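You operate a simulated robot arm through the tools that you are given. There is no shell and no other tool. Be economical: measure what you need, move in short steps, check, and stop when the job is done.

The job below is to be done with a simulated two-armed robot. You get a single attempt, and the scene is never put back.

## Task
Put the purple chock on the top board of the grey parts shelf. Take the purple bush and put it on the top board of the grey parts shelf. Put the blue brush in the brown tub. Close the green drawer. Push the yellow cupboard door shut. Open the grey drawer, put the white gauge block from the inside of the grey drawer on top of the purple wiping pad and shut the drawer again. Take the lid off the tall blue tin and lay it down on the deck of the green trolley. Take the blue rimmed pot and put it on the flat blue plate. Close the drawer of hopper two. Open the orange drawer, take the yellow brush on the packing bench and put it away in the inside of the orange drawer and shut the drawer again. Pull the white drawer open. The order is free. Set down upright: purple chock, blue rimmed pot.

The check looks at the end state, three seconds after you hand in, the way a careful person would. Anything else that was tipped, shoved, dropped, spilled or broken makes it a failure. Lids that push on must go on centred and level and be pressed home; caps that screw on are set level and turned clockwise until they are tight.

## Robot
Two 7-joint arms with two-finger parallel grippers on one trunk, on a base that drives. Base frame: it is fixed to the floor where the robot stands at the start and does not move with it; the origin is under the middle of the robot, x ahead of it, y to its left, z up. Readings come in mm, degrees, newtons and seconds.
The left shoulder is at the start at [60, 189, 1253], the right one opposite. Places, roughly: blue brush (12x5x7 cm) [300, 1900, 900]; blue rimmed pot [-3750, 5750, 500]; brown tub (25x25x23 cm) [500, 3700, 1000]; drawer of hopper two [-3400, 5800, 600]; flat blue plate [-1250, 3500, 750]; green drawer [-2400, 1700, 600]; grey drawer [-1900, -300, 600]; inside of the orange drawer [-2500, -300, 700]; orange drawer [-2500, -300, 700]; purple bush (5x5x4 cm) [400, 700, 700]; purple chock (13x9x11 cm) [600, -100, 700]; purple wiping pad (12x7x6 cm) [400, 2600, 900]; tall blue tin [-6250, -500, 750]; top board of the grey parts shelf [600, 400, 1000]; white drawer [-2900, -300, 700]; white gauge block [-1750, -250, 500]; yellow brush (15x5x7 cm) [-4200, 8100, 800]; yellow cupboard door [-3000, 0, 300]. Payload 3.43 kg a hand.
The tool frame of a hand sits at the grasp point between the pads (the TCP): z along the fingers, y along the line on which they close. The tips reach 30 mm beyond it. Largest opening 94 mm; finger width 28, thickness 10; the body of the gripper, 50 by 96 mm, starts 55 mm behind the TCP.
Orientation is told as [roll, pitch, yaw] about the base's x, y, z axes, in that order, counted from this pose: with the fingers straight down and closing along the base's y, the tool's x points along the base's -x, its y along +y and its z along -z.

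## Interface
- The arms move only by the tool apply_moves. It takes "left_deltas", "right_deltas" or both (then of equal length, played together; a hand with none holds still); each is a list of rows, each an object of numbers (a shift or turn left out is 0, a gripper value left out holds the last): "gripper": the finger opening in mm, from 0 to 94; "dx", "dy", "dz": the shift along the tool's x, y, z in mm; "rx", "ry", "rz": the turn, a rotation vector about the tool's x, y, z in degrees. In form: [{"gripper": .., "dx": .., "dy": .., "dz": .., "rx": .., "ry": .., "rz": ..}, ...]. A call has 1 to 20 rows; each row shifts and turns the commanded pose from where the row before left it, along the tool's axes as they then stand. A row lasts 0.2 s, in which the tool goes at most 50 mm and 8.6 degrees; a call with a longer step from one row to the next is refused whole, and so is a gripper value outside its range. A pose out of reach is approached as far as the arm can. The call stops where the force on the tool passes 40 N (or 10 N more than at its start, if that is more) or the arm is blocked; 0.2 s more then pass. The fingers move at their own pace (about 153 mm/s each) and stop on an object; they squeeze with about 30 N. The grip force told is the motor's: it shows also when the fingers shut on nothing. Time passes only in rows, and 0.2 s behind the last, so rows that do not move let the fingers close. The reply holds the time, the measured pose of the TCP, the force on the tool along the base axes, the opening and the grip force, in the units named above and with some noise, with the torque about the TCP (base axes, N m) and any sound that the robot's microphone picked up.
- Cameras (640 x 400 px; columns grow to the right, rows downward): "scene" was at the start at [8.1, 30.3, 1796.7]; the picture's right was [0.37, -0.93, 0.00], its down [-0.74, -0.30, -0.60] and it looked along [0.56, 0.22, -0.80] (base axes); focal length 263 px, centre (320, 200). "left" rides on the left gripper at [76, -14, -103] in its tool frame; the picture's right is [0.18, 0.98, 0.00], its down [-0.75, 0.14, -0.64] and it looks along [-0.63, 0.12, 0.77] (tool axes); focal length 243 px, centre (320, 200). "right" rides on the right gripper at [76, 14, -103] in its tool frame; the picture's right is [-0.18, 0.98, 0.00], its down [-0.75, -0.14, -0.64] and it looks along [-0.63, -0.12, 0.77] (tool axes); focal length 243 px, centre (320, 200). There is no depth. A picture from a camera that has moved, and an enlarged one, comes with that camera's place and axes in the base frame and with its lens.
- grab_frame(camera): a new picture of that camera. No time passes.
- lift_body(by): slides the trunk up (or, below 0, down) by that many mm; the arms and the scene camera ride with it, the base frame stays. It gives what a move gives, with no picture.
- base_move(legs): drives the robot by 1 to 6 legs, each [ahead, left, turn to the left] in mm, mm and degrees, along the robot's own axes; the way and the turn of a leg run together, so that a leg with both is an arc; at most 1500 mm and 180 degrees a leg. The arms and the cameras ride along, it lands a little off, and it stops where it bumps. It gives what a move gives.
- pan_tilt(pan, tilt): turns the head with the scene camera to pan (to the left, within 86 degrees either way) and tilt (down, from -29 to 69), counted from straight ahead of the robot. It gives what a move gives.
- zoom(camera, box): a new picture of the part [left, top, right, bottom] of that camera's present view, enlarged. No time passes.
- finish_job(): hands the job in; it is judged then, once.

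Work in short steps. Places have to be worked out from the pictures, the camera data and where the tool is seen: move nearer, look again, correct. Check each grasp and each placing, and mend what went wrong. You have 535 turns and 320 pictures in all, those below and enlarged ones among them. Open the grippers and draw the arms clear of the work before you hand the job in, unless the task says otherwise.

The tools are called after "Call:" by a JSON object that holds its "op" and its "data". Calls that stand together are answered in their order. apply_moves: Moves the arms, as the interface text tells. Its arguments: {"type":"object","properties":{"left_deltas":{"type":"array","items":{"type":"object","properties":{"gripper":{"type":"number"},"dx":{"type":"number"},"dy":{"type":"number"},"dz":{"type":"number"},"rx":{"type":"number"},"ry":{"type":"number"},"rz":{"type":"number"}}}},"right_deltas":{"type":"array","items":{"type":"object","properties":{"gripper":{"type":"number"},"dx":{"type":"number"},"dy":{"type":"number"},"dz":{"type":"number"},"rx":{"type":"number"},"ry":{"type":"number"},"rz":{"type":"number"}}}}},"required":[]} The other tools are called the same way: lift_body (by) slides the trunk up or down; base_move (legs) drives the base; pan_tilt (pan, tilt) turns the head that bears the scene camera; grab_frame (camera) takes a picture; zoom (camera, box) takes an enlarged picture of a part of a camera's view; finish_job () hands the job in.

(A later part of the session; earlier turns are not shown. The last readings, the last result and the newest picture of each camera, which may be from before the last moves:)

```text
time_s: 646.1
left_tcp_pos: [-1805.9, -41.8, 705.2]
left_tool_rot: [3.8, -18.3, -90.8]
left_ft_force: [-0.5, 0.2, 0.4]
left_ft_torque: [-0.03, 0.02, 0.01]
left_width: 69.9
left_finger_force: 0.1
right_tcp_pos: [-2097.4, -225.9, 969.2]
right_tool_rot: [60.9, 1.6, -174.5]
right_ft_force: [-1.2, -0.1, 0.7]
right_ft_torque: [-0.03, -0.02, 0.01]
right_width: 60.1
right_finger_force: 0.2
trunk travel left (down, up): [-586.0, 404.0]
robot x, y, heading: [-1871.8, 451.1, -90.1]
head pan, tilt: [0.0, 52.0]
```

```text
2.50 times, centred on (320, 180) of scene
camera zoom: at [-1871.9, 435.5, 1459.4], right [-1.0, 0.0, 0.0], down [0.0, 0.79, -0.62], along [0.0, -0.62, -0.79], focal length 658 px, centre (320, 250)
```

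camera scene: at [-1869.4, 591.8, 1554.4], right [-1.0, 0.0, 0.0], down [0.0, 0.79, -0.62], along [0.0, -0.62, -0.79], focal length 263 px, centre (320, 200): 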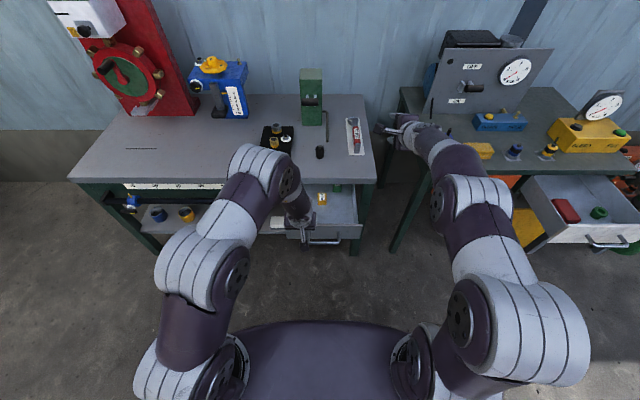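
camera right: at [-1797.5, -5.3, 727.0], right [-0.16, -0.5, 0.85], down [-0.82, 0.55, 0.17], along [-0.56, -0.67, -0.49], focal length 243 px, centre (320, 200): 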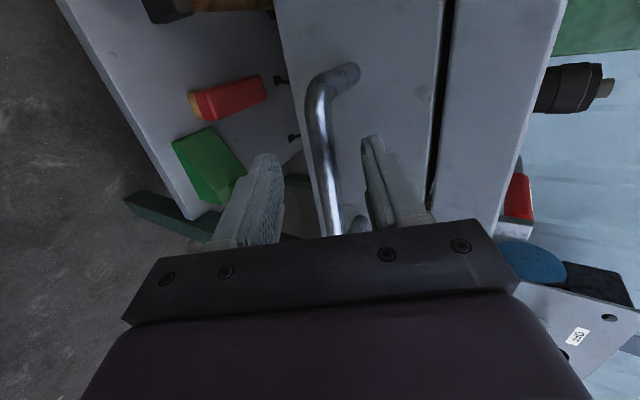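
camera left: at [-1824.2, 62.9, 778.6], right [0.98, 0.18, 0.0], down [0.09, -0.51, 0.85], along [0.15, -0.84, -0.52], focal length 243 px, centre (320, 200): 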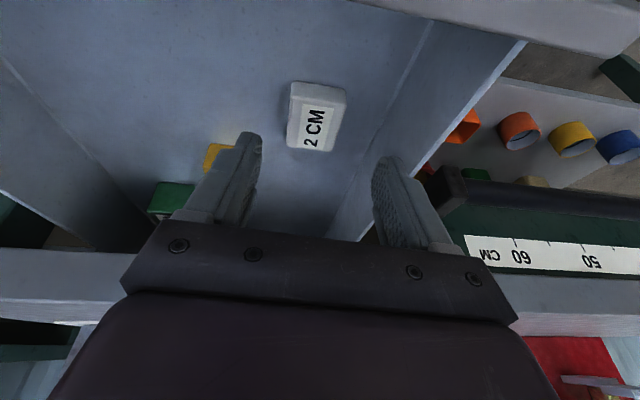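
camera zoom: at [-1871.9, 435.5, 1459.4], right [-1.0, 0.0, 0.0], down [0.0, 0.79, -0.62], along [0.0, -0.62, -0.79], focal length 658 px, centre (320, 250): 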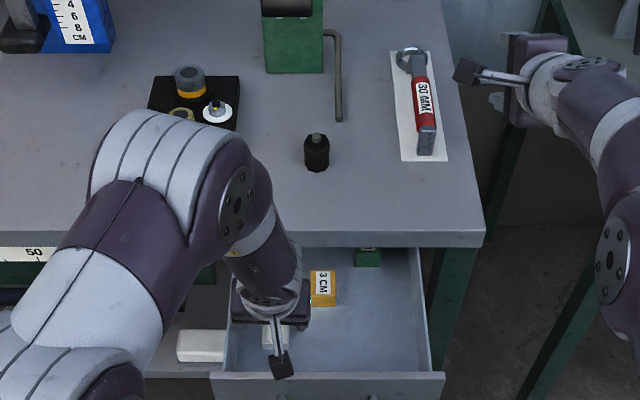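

Block is centred between the fingers. Lower 45 mm, then check.

Call:
{"op": "apply_moves", "data": {"left_deltas": [{"gripper": 60}]}}

Call:
{"op": "lift_body", "data": {"by": -42}}

Call:
{"op": "grab_frame", "data": {"camera": "left"}}

```text
time_s: 646.5
left_tcp_pos: [-1806.1, -42.1, 705.3]
left_tool_rot: [3.7, -18.2, -91.0]
left_ft_force: [0.0, 0.3, 0.7]
left_ft_torque: [0.01, 0.04, -0.05]
left_width: 59.8
left_finger_force: 0.1
right_tcp_pos: [-2098.1, -226.0, 968.3]
right_tool_rot: [60.8, 1.6, -174.5]
right_ft_force: [0.2, -0.8, -0.4]
right_ft_torque: [-0.02, -0.02, 0.0]
right_width: 60.0
right_finger_force: 0.1
trunk travel left (down, up): [-586.0, 404.0]
robot x, y, heading: [-1870.5, 447.6, -90.0]
head pan, tilt: [0.0, 52.0]
```

```text
time_s: 647.4
left_tcp_pos: [-1805.8, -42.4, 663.1]
left_tool_rot: [3.7, -18.2, -90.9]
left_ft_force: [-0.2, 1.2, 0.2]
left_ft_torque: [0.01, -0.01, 0.0]
left_width: 59.9
left_finger_force: 0.2
right_tcp_pos: [-2097.7, -226.8, 926.9]
right_tool_rot: [60.9, 1.4, -174.5]
right_ft_force: [-0.3, 0.0, 0.4]
right_ft_torque: [-0.02, 0.03, 0.0]
right_width: 59.8
right_finger_force: 0.1
trunk travel left (down, up): [-544.0, 446.0]
robot x, y, heading: [-1867.3, 445.9, -89.8]
head pan, tilt: [0.0, 52.0]
```

```text
102 pictures are left
camera left: at [-1824.3, 62.8, 736.5], right [0.98, 0.18, 0.0], down [0.09, -0.51, 0.85], along [0.15, -0.84, -0.52], focal length 243 px, centre (320, 200)
```

left: 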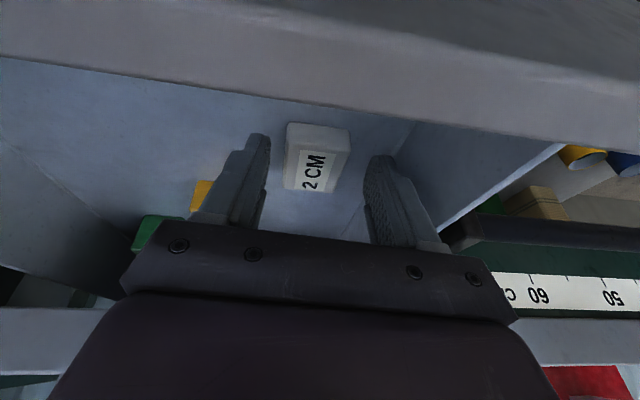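

Block is ~32×33×20 mm with the fingertips at its sides. Close gently here.

Call:
{"op": "apply_moves", "data": {"left_deltas": [{"dz": -1.5}, {"gripper": 15}, {}, {}, {}]}}

Call:
{"op": "lift_body", "data": {"by": 60}}

Call:
{"op": "grab_frame", "data": {"camera": "left"}}

```text
time_s: 648.6
left_tcp_pos: [-1806.0, -42.7, 664.5]
left_tool_rot: [3.7, -18.3, -90.9]
left_ft_force: [-0.9, 0.8, 4.4]
left_ft_torque: [0.0, 0.02, 0.02]
left_width: 16.1
left_finger_force: 0.6
right_tcp_pos: [-2098.5, -225.6, 926.0]
right_tool_rot: [60.7, 1.6, -174.5]
right_ft_force: [-0.1, 0.6, 0.6]
right_ft_torque: [0.03, -0.01, 0.0]
right_width: 59.9
right_finger_force: 0.1
trunk travel left (down, up): [-544.0, 446.0]
robot x, y, heading: [-1873.7, 448.8, -90.0]
head pan, tilt: [0.0, 52.0]
```

```text
time_s: 649.6
left_tcp_pos: [-1806.1, -42.0, 724.7]
left_tool_rot: [3.6, -18.2, -90.9]
left_ft_force: [0.5, -1.3, 0.2]
left_ft_torque: [-0.02, 0.03, 0.0]
left_width: 14.7
left_finger_force: 0.0
right_tcp_pos: [-2098.0, -226.9, 985.4]
right_tool_rot: [60.8, 1.6, -174.5]
right_ft_force: [0.1, 0.5, 0.3]
right_ft_torque: [0.0, 0.02, 0.01]
right_width: 60.0
right_finger_force: 0.1
trunk travel left (down, up): [-604.0, 386.0]
robot x, y, heading: [-1872.8, 450.0, -89.9]
head pan, tilt: [0.0, 52.0]
```

```text
101 pictures are left
camera left: at [-1824.2, 63.5, 797.8], right [0.98, 0.18, 0.0], down [0.09, -0.51, 0.85], along [0.15, -0.84, -0.52], focal length 243 px, centre (320, 200)
```

left: 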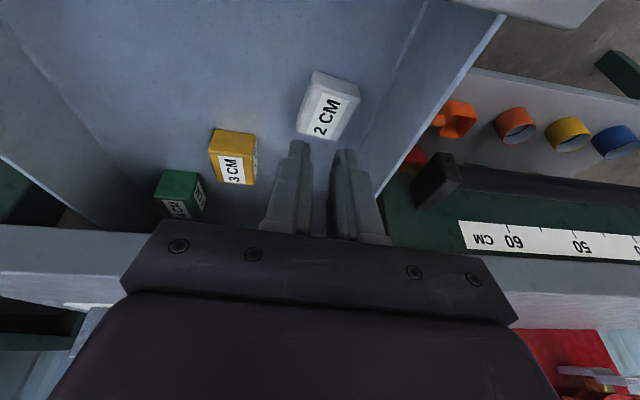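

Missed: the block is lower and ~15 mm further than estimated (now ≈[−1793,−66], top ≈632). Open, shift, and look again.

Call:
{"op": "apply_moves", "data": {"left_deltas": [{"gripper": 62, "dy": 12}, {"dx": -14, "dz": 4.7}, {}]}}

Call:
{"op": "lift_body", "data": {"by": -38}}

Call:
{"op": "grab_frame", "data": {"camera": "left"}}

```text
time_s: 650.4
left_tcp_pos: [-1793.3, -56.2, 725.4]
left_tool_rot: [3.6, -18.2, -90.9]
left_ft_force: [0.8, 1.2, 0.4]
left_ft_torque: [0.04, 0.01, -0.01]
left_width: 61.8
left_finger_force: 0.0
right_tcp_pos: [-2098.7, -224.7, 986.5]
right_tool_rot: [60.9, 1.5, -174.5]
right_ft_force: [0.4, 0.2, 0.1]
right_ft_torque: [-0.02, 0.0, 0.01]
right_width: 60.2
right_finger_force: 0.1
trunk travel left (down, up): [-604.0, 386.0]
robot x, y, heading: [-1869.0, 447.5, -89.8]
head pan, tilt: [0.0, 52.0]
```

```text
time_s: 651.2
left_tcp_pos: [-1793.8, -56.5, 687.6]
left_tool_rot: [3.7, -18.3, -90.9]
left_ft_force: [0.7, -1.1, 0.5]
left_ft_torque: [0.02, 0.01, -0.01]
left_width: 62.1
left_finger_force: 0.0
right_tcp_pos: [-2098.5, -226.8, 947.9]
right_tool_rot: [60.9, 1.5, -174.5]
right_ft_force: [-0.1, 0.1, 1.2]
right_ft_torque: [-0.03, -0.02, 0.01]
right_width: 59.8
right_finger_force: 0.0
trunk travel left (down, up): [-566.0, 424.0]
robot x, y, heading: [-1870.8, 448.5, -89.9]
head pan, tilt: [0.0, 52.0]
```

```text
100 pictures are left
camera left: at [-1812.0, 49.0, 761.1], right [0.98, 0.18, 0.0], down [0.09, -0.51, 0.85], along [0.15, -0.84, -0.52], focal length 243 px, centre (320, 200)
```

left: 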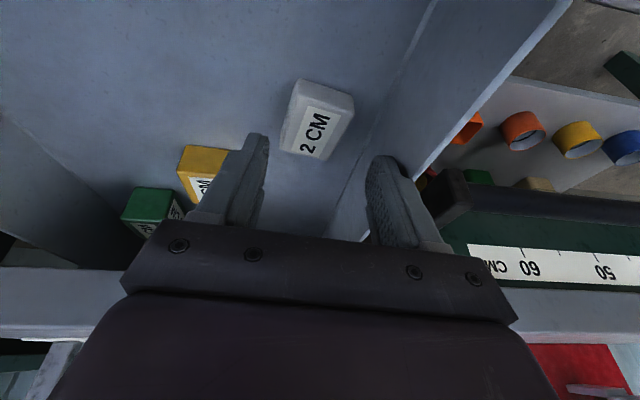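

Block top ≈626, centre ≈[−1793,−72]. Forward 8 mm, lower 40 mm.

Call:
{"op": "apply_moves", "data": {"left_deltas": [{"dx": -8, "dz": 2.6}, {}]}}

Call:
{"op": "lift_body", "data": {"by": -38}}

Call:
{"op": "grab_frame", "data": {"camera": "left"}}

```text
time_s: 651.8
left_tcp_pos: [-1794.1, -63.7, 688.5]
left_tool_rot: [3.7, -18.2, -90.9]
left_ft_force: [0.0, 0.5, -0.2]
left_ft_torque: [-0.03, 0.02, 0.0]
left_width: 61.9
left_finger_force: 0.1
right_tcp_pos: [-2097.5, -226.2, 948.7]
right_tool_rot: [60.8, 1.5, -174.5]
right_ft_force: [1.0, -0.8, -0.4]
right_ft_torque: [0.0, 0.01, -0.03]
right_width: 60.0
right_finger_force: 0.0
trunk travel left (down, up): [-566.0, 424.0]
robot x, y, heading: [-1871.9, 449.1, -90.1]
head pan, tilt: [0.0, 52.0]
```

```text
time_s: 652.6
left_tcp_pos: [-1793.6, -64.1, 649.5]
left_tool_rot: [3.7, -18.2, -90.9]
left_ft_force: [0.3, 0.6, 2.0]
left_ft_torque: [0.0, 0.1, -0.02]
left_width: 62.0
left_finger_force: 0.2
right_tcp_pos: [-2098.9, -226.4, 910.8]
right_tool_rot: [60.7, 1.4, -174.5]
right_ft_force: [-0.3, -0.2, 0.7]
right_ft_torque: [0.01, 0.02, -0.04]
right_width: 60.0
right_finger_force: 0.0
trunk travel left (down, up): [-528.0, 462.0]
robot x, y, heading: [-1875.4, 443.3, -90.0]
head pan, tilt: [0.0, 52.0]
```

```text
99 pictures are left
camera left: at [-1812.0, 40.7, 723.1], right [0.98, 0.18, 0.0], down [0.09, -0.51, 0.85], along [0.15, -0.84, -0.52], focal length 243 px, centre (320, 200)
```

left: 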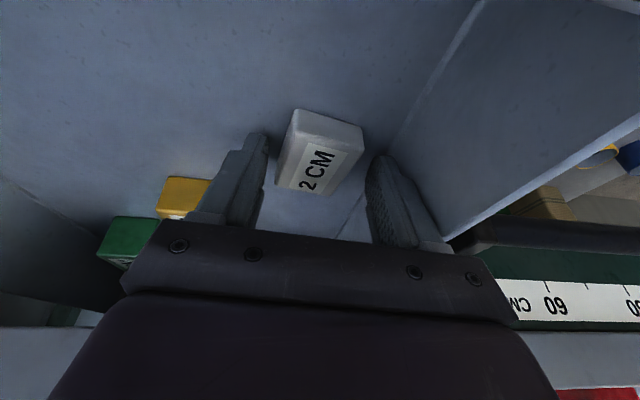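

The block sits between the fingertips, which just touch the floor. Close.

Call:
{"op": "apply_moves", "data": {"left_deltas": [{"gripper": 15}, {}, {}, {}]}}

Call:
{"op": "grab_frame", "data": {"camera": "left"}}

```text
time_s: 653.6
left_tcp_pos: [-1793.5, -64.3, 650.6]
left_tool_rot: [3.6, -18.1, -90.9]
left_ft_force: [-0.3, 0.3, 0.0]
left_ft_torque: [-0.05, 0.03, -0.03]
left_width: 39.4
left_finger_force: 29.9
right_tcp_pos: [-2099.0, -226.1, 910.5]
right_tool_rot: [60.7, 1.7, -174.5]
right_ft_force: [0.2, -0.1, 0.6]
right_ft_torque: [0.02, 0.03, -0.03]
right_width: 60.1
right_finger_force: 0.0
trunk travel left (down, up): [-528.0, 462.0]
robot x, y, heading: [-1873.5, 449.9, -89.9]
head pan, tilt: [0.0, 52.0]
```

```text
98 pictures are left
camera left: at [-1812.1, 40.7, 723.2], right [0.98, 0.18, 0.0], down [0.09, -0.51, 0.85], along [0.15, -0.84, -0.52], focal length 243 px, centre (320, 200)
```

left: 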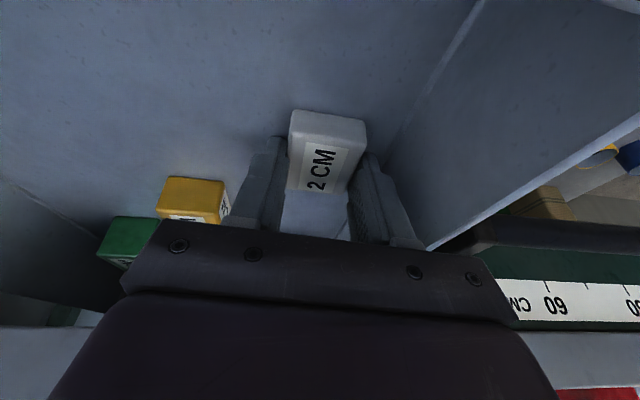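

Gripped (39 mm). Lift out 250 mm and check.

Call:
{"op": "lift_body", "data": {"by": 250}}

Call:
{"op": "grab_frame", "data": {"camera": "left"}}

```text
time_s: 656.2
left_tcp_pos: [-1793.4, -64.4, 900.0]
left_tool_rot: [3.8, -18.1, -90.9]
left_ft_force: [-0.1, 1.5, -0.9]
left_ft_torque: [0.01, -0.02, 0.01]
left_width: 39.4
left_finger_force: 30.0
right_tcp_pos: [-2098.8, -226.7, 1160.8]
right_tool_rot: [60.8, 1.6, -174.6]
right_ft_force: [0.6, -0.6, -0.2]
right_ft_torque: [-0.03, -0.02, 0.02]
right_width: 59.8
right_finger_force: 0.0
trunk travel left (down, up): [-778.0, 212.0]
robot x, y, heading: [-1867.2, 446.6, -90.1]
head pan, tilt: [0.0, 52.0]
```

```text
97 pictures are left
camera left: at [-1812.0, 40.5, 973.0], right [0.98, 0.18, 0.0], down [0.09, -0.51, 0.85], along [0.15, -0.84, -0.52], focal length 243 px, centre (320, 200)
```

left: 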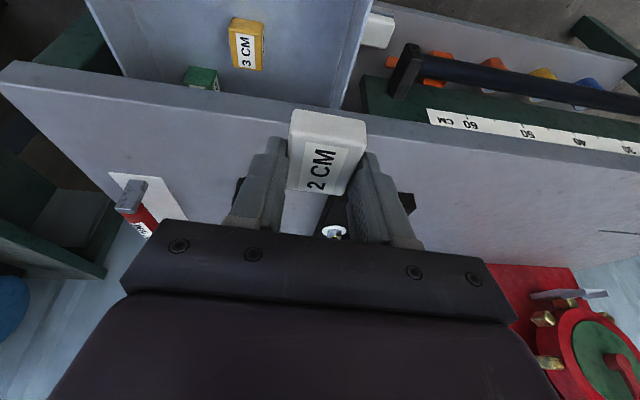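

Block held. Now close the grey drawer with the right hand: back off, align, lower.

Call:
{"op": "base_move", "data": {"legs": [[-330, 0, 0], [0, 233, 0]]}}

Call:
{"op": "lift_body", "data": {"by": -400}}

Call:
{"op": "apply_moves", "data": {"right_deltas": [{"gripper": 0}, {}, {}]}}

Call:
{"op": "pan_tilt", "data": {"pan": -12, "tilt": 48}}

Call:
{"op": "zoom", "data": {"camera": "scene", "box": [200, 60, 440, 240]}}

Call:
{"op": "grab_frame", "data": {"camera": "right"}}

```text
time_s: 659.7
left_tcp_pos: [-1558.5, 267.8, 900.7]
left_tool_rot: [3.6, -18.2, -90.7]
left_ft_force: [0.8, 0.2, -1.0]
left_ft_torque: [0.03, 0.0, 0.01]
left_width: 39.3
left_finger_force: 29.9
right_tcp_pos: [-1863.4, 105.2, 1160.1]
right_tool_rot: [60.8, 1.6, -174.3]
right_ft_force: [-0.1, 0.1, -0.2]
right_ft_torque: [-0.04, 0.0, -0.02]
right_width: 59.9
right_finger_force: 0.0
trunk travel left (down, up): [-778.0, 212.0]
robot x, y, heading: [-1637.7, 778.5, -89.9]
head pan, tilt: [0.0, 52.0]
```

```text
time_s: 663.6
left_tcp_pos: [-1557.6, 267.1, 500.1]
left_tool_rot: [3.7, -18.2, -90.8]
left_ft_force: [0.2, 0.0, -0.3]
left_ft_torque: [-0.01, -0.03, 0.01]
left_width: 39.4
left_finger_force: 30.3
right_tcp_pos: [-1862.5, 104.4, 760.8]
right_tool_rot: [60.8, 1.4, -174.3]
right_ft_force: [0.2, 0.2, 0.5]
right_ft_torque: [-0.02, 0.02, 0.01]
right_width: 60.1
right_finger_force: 0.0
trunk travel left (down, up): [-378.0, 612.0]
robot x, y, heading: [-1634.5, 777.4, -89.5]
head pan, tilt: [0.0, 52.0]
```

```text
time_s: 664.4
left_tcp_pos: [-1557.5, 267.8, 500.1]
left_tool_rot: [3.7, -18.1, -90.7]
left_ft_force: [0.0, -0.3, -2.1]
left_ft_torque: [0.0, -0.01, 0.03]
left_width: 39.2
left_finger_force: 29.9
right_tcp_pos: [-1862.1, 104.8, 760.8]
right_tool_rot: [60.7, 1.6, -174.4]
right_ft_force: [-0.1, -0.6, 0.4]
right_ft_torque: [-0.01, -0.01, 0.0]
right_width: 0.0
right_finger_force: 30.1
trunk travel left (down, up): [-378.0, 612.0]
robot x, y, heading: [-1634.6, 778.3, -89.7]
head pan, tilt: [0.0, 52.0]
```

```text
time_s: 665.1
left_tcp_pos: [-1558.6, 267.9, 499.3]
left_tool_rot: [3.7, -18.1, -90.7]
left_ft_force: [-0.3, 0.0, -1.9]
left_ft_torque: [0.02, 0.01, 0.02]
left_width: 39.3
left_finger_force: 30.2
right_tcp_pos: [-1862.2, 105.1, 760.4]
right_tool_rot: [60.9, 1.6, -174.3]
right_ft_force: [-0.2, -0.6, 0.3]
right_ft_torque: [-0.01, 0.02, 0.01]
right_width: 0.0
right_finger_force: 30.0
trunk travel left (down, up): [-378.0, 612.0]
robot x, y, heading: [-1635.2, 781.1, -89.9]
head pan, tilt: [-12.0, 48.0]
```

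```text
2.22 times, centred on (320, 150) of scene
camera zoom: at [-1654.5, 764.9, 1256.7], right [-0.98, 0.2, 0.0], down [0.15, 0.73, -0.67], along [-0.14, -0.65, -0.74], focal length 584 px, centre (320, 311)
```

zoom: 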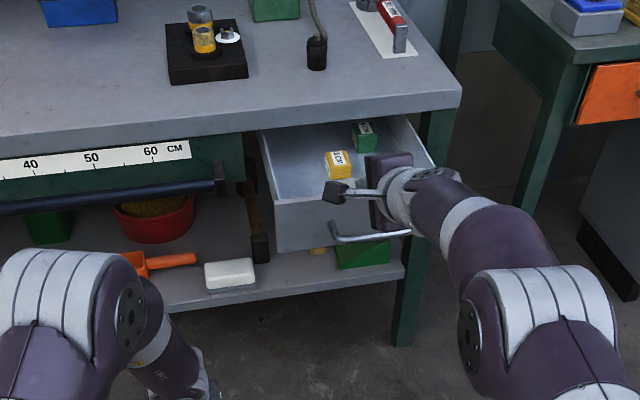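

```text
95 pictures are left
camera right: at [-1796.1, 194.8, 824.3], right [-0.16, -0.5, 0.85], down [-0.82, 0.55, 0.17], along [-0.55, -0.67, -0.49], focal length 243 px, centre (320, 200)
```

right: 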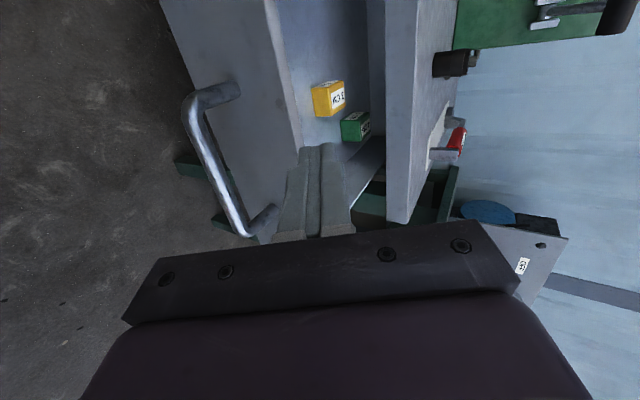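

Lower 57 mm so the closed fingers face the panel above the handle, then push.

Call:
{"op": "lift_body", "data": {"by": -57}}

Call:
{"op": "grab_frame", "data": {"camera": "right"}}

```text
time_s: 666.1
left_tcp_pos: [-1558.5, 268.1, 443.6]
left_tool_rot: [3.5, -18.3, -90.7]
left_ft_force: [-0.3, -0.6, -0.9]
left_ft_torque: [0.01, 0.0, 0.01]
left_width: 39.2
left_finger_force: 29.5
right_tcp_pos: [-1862.0, 104.6, 702.6]
right_tool_rot: [60.9, 1.5, -174.2]
right_ft_force: [0.1, 0.8, 0.1]
right_ft_torque: [0.01, -0.02, 0.03]
right_width: 0.0
right_finger_force: 30.2
trunk travel left (down, up): [-321.0, 669.0]
robot x, y, heading: [-1635.2, 778.2, -89.8]
head pan, tilt: [-12.0, 48.0]
```

```text
94 pictures are left
camera right: at [-1796.1, 194.9, 767.5], right [-0.16, -0.5, 0.85], down [-0.82, 0.55, 0.17], along [-0.55, -0.67, -0.49], focal length 243 px, centre (320, 200)
```

right: 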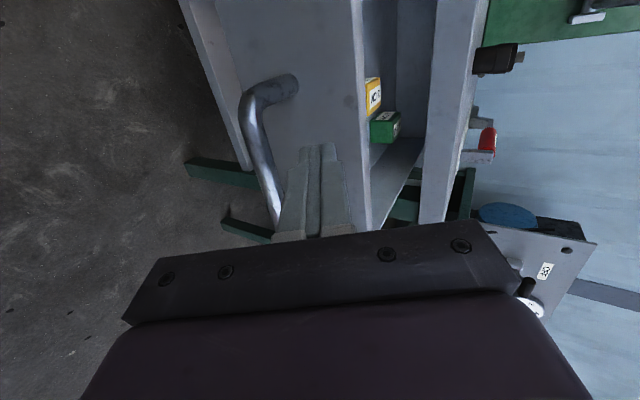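

Aligned. Push slowly.

Call:
{"op": "apply_moves", "data": {"right_deltas": [{"dz": 7, "dy": 3.9, "dx": -0.7}, {"dz": 7, "dy": 3.9, "dx": -0.7}, {"dz": 7, "dy": 3.9, "dx": -0.7}, {"dz": 7, "dy": 3.9, "dx": -0.7}, {"dz": 7, "dy": 3.9, "dx": -0.7}, {"dz": 7, "dy": 3.9, "dx": -0.7}, {"dz": 7, "dy": 3.9, "dx": -0.7}, {"dz": 7, "dy": 3.9, "dx": -0.7}, {"dz": 7, "dy": 3.9, "dx": -0.7}, {"dz": 7, "dy": 3.9, "dx": -0.7}, {"dz": 7, "dy": 3.9, "dx": -0.7}, {"dz": 7, "dy": 3.9, "dx": -0.7}, {"dz": 7, "dy": 3.9, "dx": -0.7}, {"dz": 7, "dy": 3.9, "dx": -0.7}, {"dz": 7, "dy": 3.9, "dx": -0.7}, {"dz": 7, "dy": 3.9, "dx": -0.7}, {"dz": 7, "dy": 3.9, "dx": -0.7}]}}

Call:
{"op": "apply_moves", "data": {"right_deltas": [{"dz": 7, "dy": 3.9, "dx": -0.7}, {"dz": 7, "dy": 3.9, "dx": -0.7}, {"dz": 7, "dy": 3.9, "dx": -0.7}, {"dz": 7, "dy": 3.9, "dx": -0.7}, {"dz": 7, "dy": 3.9, "dx": -0.7}, {"dz": 7, "dy": 3.9, "dx": -0.7}, {"dz": 7, "dy": 3.9, "dx": -0.7}, {"dz": 7, "dy": 3.9, "dx": -0.7}, {"dz": 7, "dy": 3.9, "dx": -0.7}, {"dz": 7, "dy": 3.9, "dx": -0.7}, {"dz": 7, "dy": 3.9, "dx": -0.7}, {"dz": 7, "dy": 3.9, "dx": -0.7}]}}

Call:
{"op": "zoom", "data": {"camera": "scene", "box": [200, 60, 440, 240]}}

```text
time_s: 669.7
left_tcp_pos: [-1557.6, 266.9, 443.1]
left_tool_rot: [3.5, -18.3, -90.7]
left_ft_force: [0.2, -0.2, -0.3]
left_ft_torque: [-0.04, 0.0, 0.0]
left_width: 39.6
left_finger_force: 29.5
right_tcp_pos: [-1860.6, -32.5, 703.0]
right_tool_rot: [60.9, 1.4, -174.3]
right_ft_force: [0.8, 0.1, -0.7]
right_ft_torque: [0.01, 0.04, 0.02]
right_width: 0.0
right_finger_force: 30.2
trunk travel left (down, up): [-321.0, 669.0]
robot x, y, heading: [-1639.0, 778.4, -89.5]
head pan, tilt: [-12.0, 48.0]
```

```text
time_s: 672.3
left_tcp_pos: [-1557.6, 268.6, 442.0]
left_tool_rot: [3.6, -18.2, -90.7]
left_ft_force: [-0.4, -0.6, -1.3]
left_ft_torque: [-0.03, 0.02, 0.01]
left_width: 39.5
left_finger_force: 30.1
right_tcp_pos: [-1862.0, -48.0, 702.0]
right_tool_rot: [60.8, 1.5, -174.3]
right_ft_force: [0.0, -0.7, -0.8]
right_ft_torque: [0.04, 0.0, 0.01]
right_width: 0.1
right_finger_force: 29.7
right hand out of reach, approached as far as the arm can: row 3, 4, 5, 6, 7, 8, 9, 10, 11, 12
trunk travel left (down, up): [-321.0, 669.0]
robot x, y, heading: [-1636.8, 781.4, -90.0]
head pan, tilt: [-12.0, 48.0]
```

```text
2.22 times, centred on (320, 150) of scene
camera zoom: at [-1654.5, 764.8, 1199.7], right [-0.98, 0.2, 0.0], down [0.15, 0.73, -0.67], along [-0.14, -0.65, -0.74], focal length 584 px, centre (320, 311)
```

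zoom: 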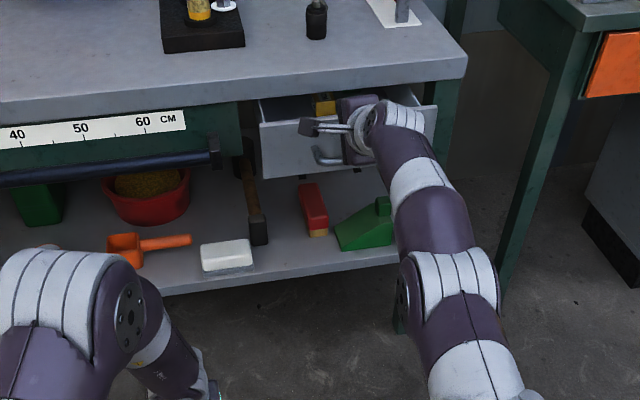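

Arm limit again; finish with short base steps.

Call:
{"op": "base_move", "data": {"legs": [[40, 0, 0]]}}

Call:
{"op": "base_move", "data": {"legs": [[20, 0, 0]]}}

Call:
{"op": "base_move", "data": {"legs": [[15, 0, 0]]}}

Call:
{"op": "zoom", "data": {"camera": "scene", "box": [200, 60, 440, 240]}}

```text
time_s: 673.2
left_tcp_pos: [-1557.8, 227.4, 443.3]
left_tool_rot: [3.7, -18.2, -90.7]
left_ft_force: [0.0, 0.4, -1.2]
left_ft_torque: [0.0, 0.02, 0.03]
left_width: 39.4
left_finger_force: 30.7
right_tcp_pos: [-1860.5, -88.5, 701.1]
right_tool_rot: [60.8, 1.6, -174.3]
right_ft_force: [0.6, 0.2, -0.5]
right_ft_torque: [-0.04, 0.0, -0.02]
right_width: 0.0
right_finger_force: 29.7
trunk travel left (down, up): [-321.0, 669.0]
robot x, y, heading: [-1638.1, 739.5, -90.0]
head pan, tilt: [-12.0, 48.0]
```

```text
time_s: 674.0
left_tcp_pos: [-1557.3, 206.9, 443.0]
left_tool_rot: [3.7, -18.3, -90.8]
left_ft_force: [0.6, 0.2, -1.4]
left_ft_torque: [0.0, 0.01, 0.02]
left_width: 39.3
left_finger_force: 29.6
right_tcp_pos: [-1861.1, -108.5, 701.4]
right_tool_rot: [60.7, 1.6, -174.2]
right_ft_force: [0.2, 0.1, 0.2]
right_ft_torque: [-0.01, -0.03, -0.02]
right_width: 0.0
right_finger_force: 29.9
trunk travel left (down, up): [-321.0, 669.0]
robot x, y, heading: [-1637.1, 721.8, -89.7]
head pan, tilt: [-12.0, 48.0]
```

```text
time_s: 674.7
left_tcp_pos: [-1557.5, 191.2, 442.4]
left_tool_rot: [3.7, -18.3, -90.6]
left_ft_force: [0.6, 0.0, -0.6]
left_ft_torque: [-0.01, 0.01, 0.0]
left_width: 39.1
left_finger_force: 29.9
right_tcp_pos: [-1860.2, -124.0, 701.8]
right_tool_rot: [60.8, 1.6, -174.2]
right_ft_force: [0.4, 0.1, -0.4]
right_ft_torque: [-0.04, -0.01, -0.02]
right_width: 0.0
right_finger_force: 29.9
trunk travel left (down, up): [-321.0, 669.0]
robot x, y, heading: [-1636.7, 705.0, -89.8]
head pan, tilt: [-12.0, 48.0]
```

```text
2.22 times, centred on (320, 150) of scene
camera zoom: at [-1654.3, 688.4, 1199.7], right [-0.98, 0.2, 0.0], down [0.15, 0.73, -0.67], along [-0.14, -0.65, -0.74], focal length 584 px, centre (320, 311)
```

zoom: 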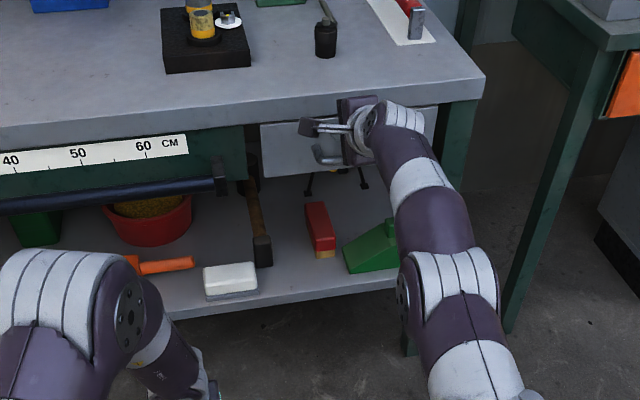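

Call:
{"op": "base_move", "data": {"legs": [[12, 0, 0]]}}

Call:
{"op": "base_move", "data": {"legs": [[12, 0, 0]]}}

Call:
{"op": "zoom", "data": {"camera": "scene", "box": [240, 70, 400, 170]}}

```text
time_s: 675.5
left_tcp_pos: [-1558.8, 185.0, 443.9]
left_tool_rot: [3.8, -18.3, -90.5]
left_ft_force: [0.3, -0.3, -1.8]
left_ft_torque: [-0.02, 0.03, 0.0]
left_width: 39.3
left_finger_force: 29.9
right_tcp_pos: [-1859.5, -130.6, 704.0]
right_tool_rot: [60.5, 1.7, -174.2]
right_ft_force: [3.0, 17.6, 2.9]
right_ft_torque: [-0.01, 0.01, -0.11]
right_width: 0.1
right_finger_force: 29.9
trunk travel left (down, up): [-321.0, 669.0]
robot x, y, heading: [-1639.6, 701.1, -89.6]
head pan, tilt: [-12.0, 48.0]
stopped in leg 1: the force on the tool passed its limit (the readings are from after the stop); the commanded pose is now the measured one
```

```text
time_s: 676.3
left_tcp_pos: [-1558.0, 183.4, 444.0]
left_tool_rot: [3.8, -18.4, -90.7]
left_ft_force: [1.0, -0.4, -0.5]
left_ft_torque: [-0.02, 0.03, 0.0]
left_width: 39.4
left_finger_force: 30.2
right_tcp_pos: [-1859.6, -130.4, 703.9]
right_tool_rot: [60.2, 1.7, -174.2]
right_ft_force: [3.0, 27.0, 6.0]
right_ft_torque: [-0.01, -0.01, -0.2]
right_width: 0.1
right_finger_force: 30.2
trunk travel left (down, up): [-321.0, 669.0]
robot x, y, heading: [-1636.5, 692.8, -89.9]
head pan, tilt: [-12.0, 48.0]
stopped in leg 1: the force on the tool passed its limit (the readings are from after the stop); the commanded pose is now the measured one
```

```text
4.00 times, centred on (320, 120) of scene
camera zoom: at [-1653.4, 682.8, 1199.8], right [-0.98, 0.21, 0.0], down [0.15, 0.72, -0.67], along [-0.14, -0.66, -0.74], focal length 1052 px, centre (320, 520)
```

zoom: 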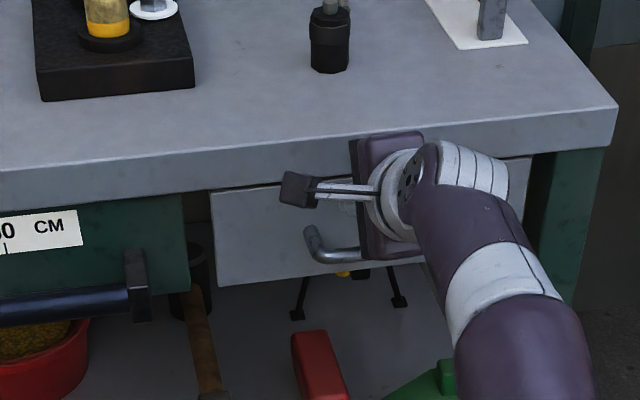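

Grey drawer shut. I retract and raise the right hand, then drive to the purple wiping pad on the east bench.

Call:
{"op": "base_move", "data": {"legs": [[-280, 0, 0]]}}

Call:
{"op": "lift_body", "data": {"by": 400}}

Call:
{"op": "apply_moves", "data": {"right_deltas": [{"dz": -35, "dy": -19}, {"dz": -35, "dy": -19}, {"dz": -35, "dy": -19}, {"dz": -35, "dy": -19}, {"dz": -35, "dy": -19}, {"dy": 35, "dz": -19}, {"dy": 35, "dz": -19}, {"dy": 35, "dz": -19}, {"dy": 35, "dz": -19}, {"dz": -35, "dy": -19}, {"dz": -35, "dy": -19}]}}

Call:
{"op": "base_move", "data": {"legs": [[0, 0, 90], [950, 0, 0], [0, 1500, 0]]}}

Call:
{"op": "pan_tilt", "data": {"pan": 10, "tilt": 40}}

Call:
{"op": "grab_frame", "data": {"camera": "scene"}}

```text
time_s: 678.2
left_tcp_pos: [-1556.6, 456.2, 442.8]
left_tool_rot: [3.7, -18.2, -90.5]
left_ft_force: [-0.2, -0.3, -1.7]
left_ft_torque: [0.0, 0.02, 0.01]
left_width: 39.2
left_finger_force: 30.5
right_tcp_pos: [-1859.6, 143.5, 699.8]
right_tool_rot: [60.1, 1.7, -174.0]
right_ft_force: [-0.4, -0.2, 1.0]
right_ft_torque: [-0.02, -0.01, 0.0]
right_width: 0.1
right_finger_force: 30.4
trunk travel left (down, up): [-321.0, 669.0]
robot x, y, heading: [-1639.1, 972.0, -89.7]
head pan, tilt: [-12.0, 48.0]
```

```text
time_s: 682.0
left_tcp_pos: [-1557.2, 456.6, 842.8]
left_tool_rot: [3.7, -18.3, -90.5]
left_ft_force: [-0.8, -0.8, -0.9]
left_ft_torque: [0.01, 0.03, -0.02]
left_width: 39.3
left_finger_force: 29.9
right_tcp_pos: [-1859.5, 141.6, 1099.0]
right_tool_rot: [60.1, 1.7, -174.0]
right_ft_force: [-0.1, -0.1, 0.3]
right_ft_torque: [0.0, 0.0, -0.01]
right_width: 0.0
right_finger_force: 29.7
trunk travel left (down, up): [-721.0, 269.0]
robot x, y, heading: [-1638.1, 966.6, -89.8]
head pan, tilt: [-12.0, 48.0]
```

```text
time_s: 684.5
left_tcp_pos: [-1556.8, 457.8, 843.5]
left_tool_rot: [3.7, -18.2, -90.6]
left_ft_force: [0.0, -0.4, -1.1]
left_ft_torque: [0.01, 0.01, 0.02]
left_width: 39.1
left_finger_force: 30.0
right_tcp_pos: [-1891.9, 414.5, 1265.5]
right_tool_rot: [60.0, 1.7, -174.0]
right_ft_force: [-0.3, 0.1, 0.2]
right_ft_torque: [0.03, -0.02, -0.01]
right_width: 0.0
right_finger_force: 30.2
trunk travel left (down, up): [-721.0, 269.0]
robot x, y, heading: [-1637.9, 970.1, -89.7]
head pan, tilt: [-12.0, 48.0]
```

```text
time_s: 700.5
left_tcp_pos: [-294.1, 2676.1, 842.7]
left_tool_rot: [3.7, -18.1, 3.1]
left_ft_force: [0.2, -0.3, -0.5]
left_ft_torque: [0.02, 0.01, -0.03]
left_width: 39.5
left_finger_force: 29.9
right_tcp_pos: [-231.2, 2344.8, 1264.2]
right_tool_rot: [60.0, 1.7, -80.5]
right_ft_force: [-0.5, 0.0, 0.7]
right_ft_torque: [-0.02, 0.0, 0.01]
right_width: 0.0
right_finger_force: 29.4
trunk travel left (down, up): [-721.0, 269.0]
robot x, y, heading: [-798.0, 2563.1, 3.6]
head pan, tilt: [-12.0, 48.0]
```

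```text
time_s: 701.4
left_tcp_pos: [-293.8, 2676.1, 843.4]
left_tool_rot: [3.6, -18.2, 3.1]
left_ft_force: [0.1, 0.3, -1.0]
left_ft_torque: [-0.02, 0.0, 0.0]
left_width: 39.3
left_finger_force: 30.0
right_tcp_pos: [-230.3, 2344.8, 1265.1]
right_tool_rot: [60.0, 1.8, -80.4]
right_ft_force: [0.3, 0.3, 0.7]
right_ft_torque: [0.01, -0.01, 0.0]
right_width: 0.0
right_finger_force: 30.1
trunk travel left (down, up): [-721.0, 269.0]
robot x, y, heading: [-802.4, 2563.1, 3.9]
head pan, tilt: [10.0, 40.0]
```

```text
90 pictures are left
camera scene: at [-777.5, 2582.1, 1611.2], right [0.24, -0.97, 0.0], down [-0.62, -0.15, -0.77], along [0.74, 0.18, -0.64], focal length 263 px, centre (320, 200)
```

scene: 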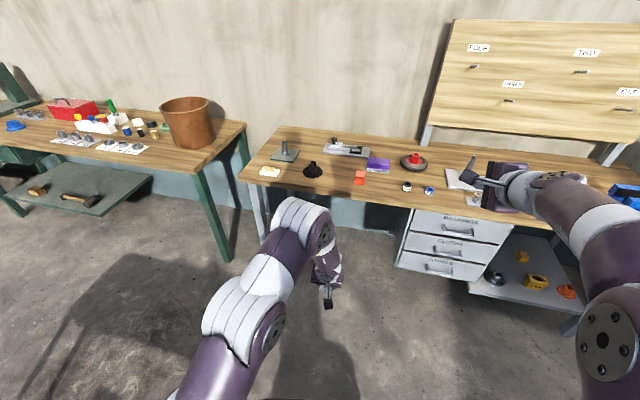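

Pad ≈[375,2560], top ≈915. Straighten heading, raise 150, and approach.

Call:
{"op": "lift_body", "data": {"by": 200}}

Call:
{"op": "base_move", "data": {"legs": [[0, 0, -3.9], [0, -80, 0], [560, 0, 0]]}}

Call:
{"op": "grab_frame", "data": {"camera": "left"}}

Call:
{"op": "grab_frame", "data": {"camera": "scene"}}

```text
time_s: 703.6
left_tcp_pos: [-293.0, 2676.2, 1043.1]
left_tool_rot: [3.7, -18.2, 3.1]
left_ft_force: [-0.6, -0.2, -0.3]
left_ft_torque: [-0.01, 0.0, 0.0]
left_width: 39.3
left_finger_force: 30.3
right_tcp_pos: [-230.8, 2344.9, 1465.0]
right_tool_rot: [60.0, 1.8, -80.5]
right_ft_force: [0.6, -0.1, -1.4]
right_ft_torque: [0.0, 0.05, 0.01]
right_width: 0.0
right_finger_force: 29.7
trunk travel left (down, up): [-921.0, 69.0]
robot x, y, heading: [-801.1, 2565.1, 4.2]
head pan, tilt: [10.0, 40.0]
```

```text
time_s: 707.9
left_tcp_pos: [285.7, 2559.1, 1042.9]
left_tool_rot: [3.7, -18.1, -1.1]
left_ft_force: [0.7, -0.7, -0.6]
left_ft_torque: [0.0, -0.02, -0.02]
left_width: 39.5
left_finger_force: 29.7
right_tcp_pos: [323.8, 2221.8, 1465.5]
right_tool_rot: [60.2, 1.8, -84.6]
right_ft_force: [-0.7, 0.1, 0.6]
right_ft_torque: [0.01, 0.03, -0.03]
right_width: 0.0
right_finger_force: 30.0
trunk travel left (down, up): [-921.0, 69.0]
robot x, y, heading: [-229.1, 2485.4, -0.3]
head pan, tilt: [10.0, 40.0]
```

```text
89 pictures are left
camera left: at [180.5, 2540.3, 1116.4], right [-0.18, 0.98, 0.0], down [0.51, 0.09, 0.85], along [0.84, 0.15, -0.52], focal length 243 px, centre (320, 200)
```

left: 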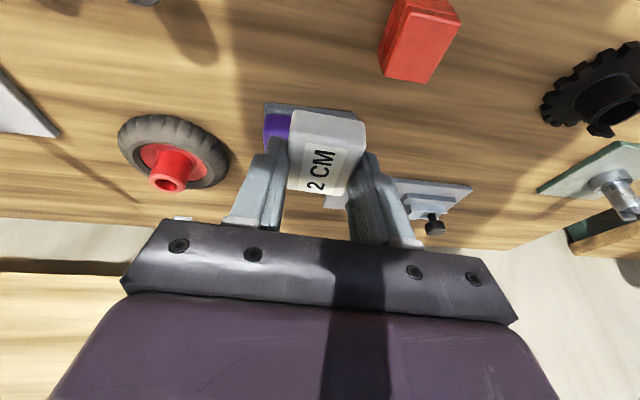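

```text
88 pictures are left
camera scene: at [-205.3, 2499.7, 1811.2], right [0.17, -0.99, 0.0], down [-0.63, -0.11, -0.77], along [0.76, 0.13, -0.64], focal length 263 px, centre (320, 200)
```

scene: 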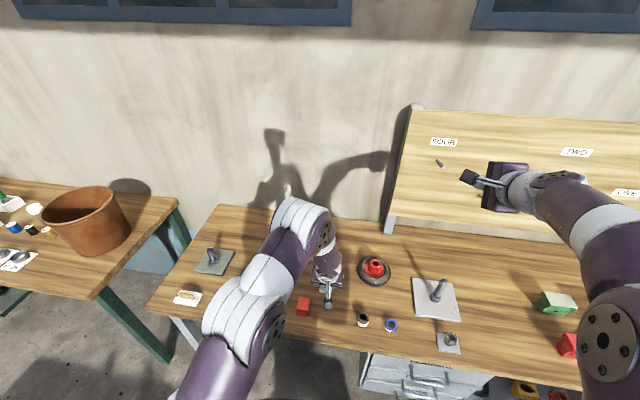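

Pad centre refined to ≈[410,2565]. Base forward 50, arm forward 66, then look.

Call:
{"op": "base_move", "data": {"legs": [[50, 6, 0.3]]}}

Call:
{"op": "apply_moves", "data": {"left_deltas": [{"dx": -31, "dz": 10.3}, {"dx": -31, "dz": 10.3}, {}]}}

Call:
{"op": "lift_body", "data": {"by": -50}}

Call:
{"op": "grab_frame", "data": {"camera": "left"}}

Call:
{"op": "zoom", "data": {"camera": "scene", "box": [240, 190, 420, 310]}}

```text
time_s: 708.9
left_tcp_pos: [328.5, 2565.3, 1046.7]
left_tool_rot: [3.8, -18.5, -0.8]
left_ft_force: [-0.6, 0.0, -1.6]
left_ft_torque: [0.02, -0.03, -0.01]
left_width: 39.6
left_finger_force: 30.1
right_tcp_pos: [366.9, 2229.5, 1467.9]
right_tool_rot: [60.5, 1.8, -84.3]
right_ft_force: [-0.7, 0.4, -0.1]
right_ft_torque: [0.01, 0.0, 0.02]
right_width: 0.0
right_finger_force: 29.7
trunk travel left (down, up): [-921.0, 69.0]
robot x, y, heading: [-178.7, 2484.4, -0.2]
head pan, tilt: [10.0, 40.0]
```

```text
time_s: 709.7
left_tcp_pos: [400.3, 2565.3, 1041.8]
left_tool_rot: [3.7, -18.0, -0.8]
left_ft_force: [0.6, 0.0, -1.3]
left_ft_torque: [0.0, 0.01, -0.01]
left_width: 39.1
left_finger_force: 30.1
right_tcp_pos: [377.8, 2231.7, 1465.9]
right_tool_rot: [60.0, 1.7, -84.3]
right_ft_force: [0.0, 0.2, -0.1]
right_ft_torque: [-0.01, 0.0, 0.02]
right_width: 0.1
right_finger_force: 29.7
trunk travel left (down, up): [-921.0, 69.0]
robot x, y, heading: [-181.6, 2486.5, 0.0]
head pan, tilt: [10.0, 40.0]
```

```text
time_s: 710.6
left_tcp_pos: [400.6, 2565.1, 994.0]
left_tool_rot: [3.7, -18.2, -0.8]
left_ft_force: [-0.2, -0.6, -0.9]
left_ft_torque: [0.0, 0.01, -0.03]
left_width: 39.2
left_finger_force: 30.3
right_tcp_pos: [375.2, 2231.1, 1415.9]
right_tool_rot: [60.1, 1.6, -84.3]
right_ft_force: [-0.8, 0.1, -0.4]
right_ft_torque: [-0.02, 0.01, -0.01]
right_width: 0.0
right_finger_force: 29.6
trunk travel left (down, up): [-871.0, 119.0]
robot x, y, heading: [-183.1, 2489.9, -0.1]
head pan, tilt: [10.0, 40.0]
```

```text
87 pictures are left
camera left: at [295.0, 2547.2, 1066.1], right [-0.18, 0.98, 0.0], down [0.51, 0.09, 0.85], along [0.84, 0.16, -0.52], focal length 243 px, centre (320, 200)
```

left: 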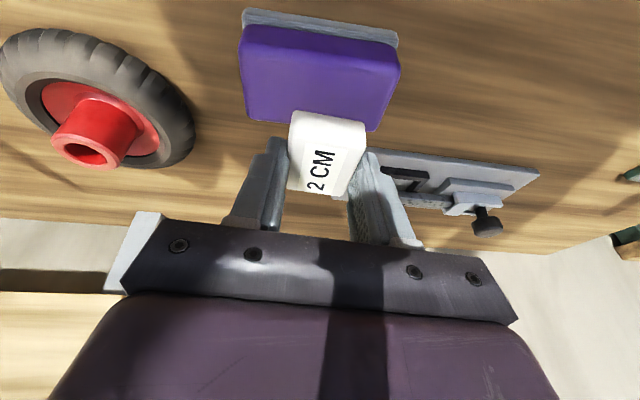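

```text
3.33 times, centred on (330, 250) of scene
camera zoom: at [-155.3, 2505.4, 1761.2], right [0.17, -0.98, 0.0], down [-0.63, -0.11, -0.77], along [0.75, 0.13, -0.64], focal length 877 px, centre (287, 33)
```

zoom: 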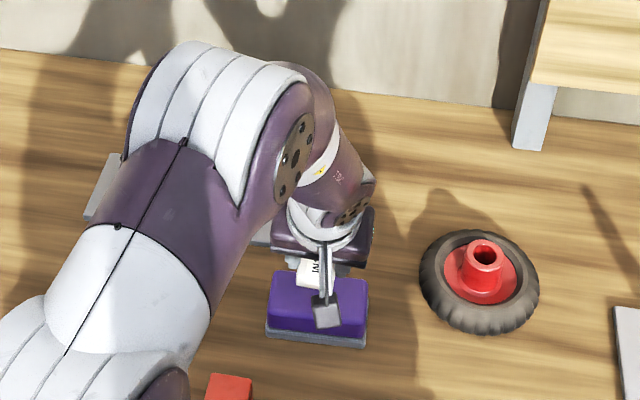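

Pad top spans x 372–428, y≈2565. Shift back 6 mm, lower 32 mm, then step to contact.

Call:
{"op": "apply_moves", "data": {"left_deltas": [{"dx": 5.7, "dz": -1.9}, {}]}}

Call:
{"op": "lift_body", "data": {"by": -32}}

Call:
{"op": "apply_moves", "data": {"left_deltas": [{"dx": 0.9, "dz": 2.9}, {"dx": 0.9, "dz": 2.9}]}}

Call:
{"op": "grab_frame", "data": {"camera": "left"}}

```text
time_s: 711.2
left_tcp_pos: [392.9, 2566.2, 993.0]
left_tool_rot: [3.7, -18.2, -0.8]
left_ft_force: [-0.5, 0.1, -0.9]
left_ft_torque: [0.01, 0.02, 0.02]
left_width: 39.4
left_finger_force: 29.6
right_tcp_pos: [375.0, 2231.1, 1414.6]
right_tool_rot: [60.1, 1.8, -84.2]
right_ft_force: [-0.3, -0.2, -0.1]
right_ft_torque: [0.03, -0.01, -0.02]
right_width: 0.4
right_finger_force: 30.0
trunk travel left (down, up): [-871.0, 119.0]
robot x, y, heading: [-177.9, 2490.3, -0.1]
head pan, tilt: [10.0, 40.0]
```

```text
time_s: 712.0
left_tcp_pos: [392.9, 2566.3, 960.8]
left_tool_rot: [3.7, -18.2, -0.9]
left_ft_force: [-0.7, 0.0, -0.8]
left_ft_torque: [-0.01, 0.02, 0.02]
left_width: 39.2
left_finger_force: 30.4
right_tcp_pos: [375.7, 2231.0, 1384.2]
right_tool_rot: [60.1, 1.7, -84.3]
right_ft_force: [-0.5, 0.7, -0.1]
right_ft_torque: [0.01, -0.04, 0.01]
right_width: 0.0
right_finger_force: 30.5
trunk travel left (down, up): [-839.0, 151.0]
robot x, y, heading: [-178.8, 2486.1, 0.3]
head pan, tilt: [10.0, 40.0]
```

```text
time_s: 712.6
left_tcp_pos: [394.7, 2566.6, 954.1]
left_tool_rot: [3.7, -18.2, -0.8]
left_ft_force: [0.4, -0.6, 0.2]
left_ft_torque: [-0.03, 0.0, 0.02]
left_width: 39.2
left_finger_force: 30.1
right_tcp_pos: [376.1, 2230.8, 1383.6]
right_tool_rot: [60.0, 1.7, -84.3]
right_ft_force: [0.2, -0.3, 0.2]
right_ft_torque: [0.01, -0.02, -0.01]
right_width: 0.0
right_finger_force: 29.9
trunk travel left (down, up): [-839.0, 151.0]
robot x, y, heading: [-177.4, 2486.5, -0.2]
head pan, tilt: [10.0, 40.0]
```

```text
85 pictures are left
camera left: at [290.2, 2548.0, 1027.8], right [-0.18, 0.98, 0.0], down [0.52, 0.09, 0.85], along [0.84, 0.16, -0.52], focal length 243 px, centre (320, 200)
```

left: 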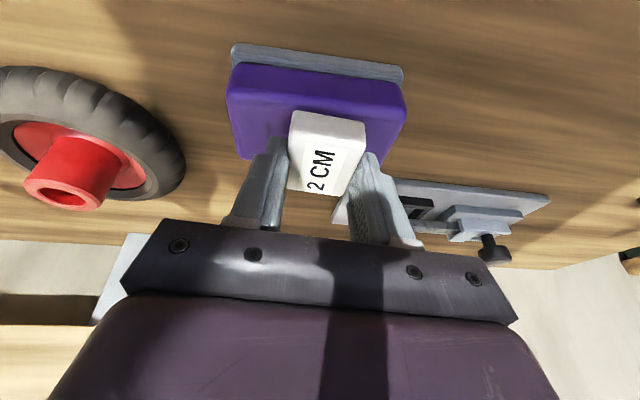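

Still slightly above. Continue in 3 mm steps.

Call:
{"op": "apply_moves", "data": {"left_deltas": [{"dx": 0.9, "dz": 2.9}]}}

Call:
{"op": "apply_moves", "data": {"left_deltas": [{"dx": 0.9, "dz": 2.9}]}}

Call:
{"op": "apply_moves", "data": {"left_deltas": [{"dx": 0.9, "dz": 2.9}]}}

```text
time_s: 713.0
left_tcp_pos: [394.5, 2566.3, 953.0]
left_tool_rot: [3.6, -18.2, -0.9]
left_ft_force: [0.1, 0.0, -0.7]
left_ft_torque: [-0.01, 0.0, 0.01]
left_width: 39.2
left_finger_force: 29.3
right_tcp_pos: [375.6, 2232.2, 1383.4]
right_tool_rot: [60.0, 1.7, -84.2]
right_ft_force: [-0.1, -0.7, 0.0]
right_ft_torque: [-0.02, 0.01, -0.04]
right_width: 0.3
right_finger_force: 30.4
trunk travel left (down, up): [-839.0, 151.0]
robot x, y, heading: [-177.7, 2486.5, -0.0]
head pan, tilt: [10.0, 40.0]
```

```text
time_s: 713.4
left_tcp_pos: [393.8, 2566.8, 948.8]
left_tool_rot: [3.7, -18.2, -0.8]
left_ft_force: [0.1, 0.3, -0.7]
left_ft_torque: [0.01, 0.02, 0.0]
left_width: 39.3
left_finger_force: 30.4
right_tcp_pos: [376.3, 2230.2, 1383.5]
right_tool_rot: [60.1, 1.7, -84.3]
right_ft_force: [-0.4, -0.4, 0.0]
right_ft_torque: [0.0, 0.0, 0.01]
right_width: 0.0
right_finger_force: 29.5
trunk travel left (down, up): [-839.0, 151.0]
robot x, y, heading: [-174.9, 2490.0, 0.1]
head pan, tilt: [10.0, 40.0]
```

```text
time_s: 713.8
left_tcp_pos: [393.5, 2566.2, 946.6]
left_tool_rot: [3.7, -18.3, -0.7]
left_ft_force: [0.4, -0.7, 2.2]
left_ft_torque: [-0.06, 0.02, -0.01]
left_width: 39.5
left_finger_force: 30.2
right_tcp_pos: [374.3, 2231.5, 1382.6]
right_tool_rot: [60.1, 1.7, -84.4]
right_ft_force: [0.5, 0.2, -0.3]
right_ft_torque: [0.0, 0.02, -0.02]
right_width: 0.0
right_finger_force: 30.2
trunk travel left (down, up): [-839.0, 151.0]
robot x, y, heading: [-176.0, 2488.5, -0.2]
head pan, tilt: [10.0, 40.0]
```

Contact at z≈946. One more millimetre, then open and rise.

Call:
{"op": "apply_moves", "data": {"left_deltas": [{"dx": 0.4, "dz": 1.4}, {"gripper": 65}, {}, {}, {"dx": -6, "dz": -19}, {"dx": -12, "dz": -38}]}}

Call:
{"op": "grab_frame", "data": {"camera": "left"}}

```text
time_s: 715.2
left_tcp_pos: [392.1, 2565.1, 1004.8]
left_tool_rot: [3.8, -18.3, -0.9]
left_ft_force: [0.8, -0.3, 0.3]
left_ft_torque: [0.0, 0.01, 0.01]
left_width: 65.1
left_finger_force: 0.0
right_tcp_pos: [373.2, 2230.9, 1384.6]
right_tool_rot: [60.1, 1.7, -84.2]
right_ft_force: [-0.5, -1.0, -0.3]
right_ft_torque: [0.04, -0.03, 0.01]
right_width: 0.0
right_finger_force: 30.0
trunk travel left (down, up): [-839.0, 151.0]
robot x, y, heading: [-180.6, 2485.3, 0.0]
head pan, tilt: [10.0, 40.0]
```

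```text
84 pictures are left
camera left: at [288.2, 2546.7, 1077.0], right [-0.18, 0.98, 0.0], down [0.52, 0.09, 0.85], along [0.84, 0.16, -0.52], focal length 243 px, centre (320, 200)
```

left: 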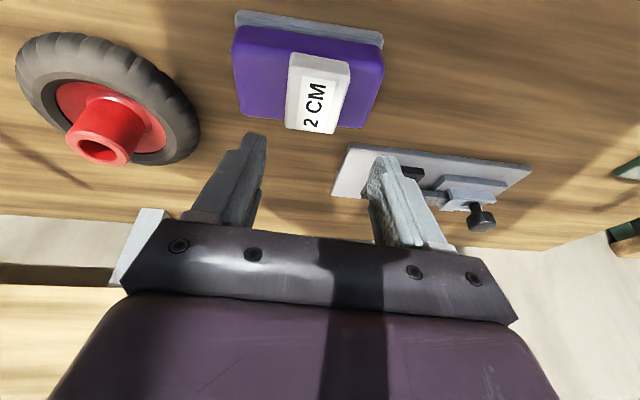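

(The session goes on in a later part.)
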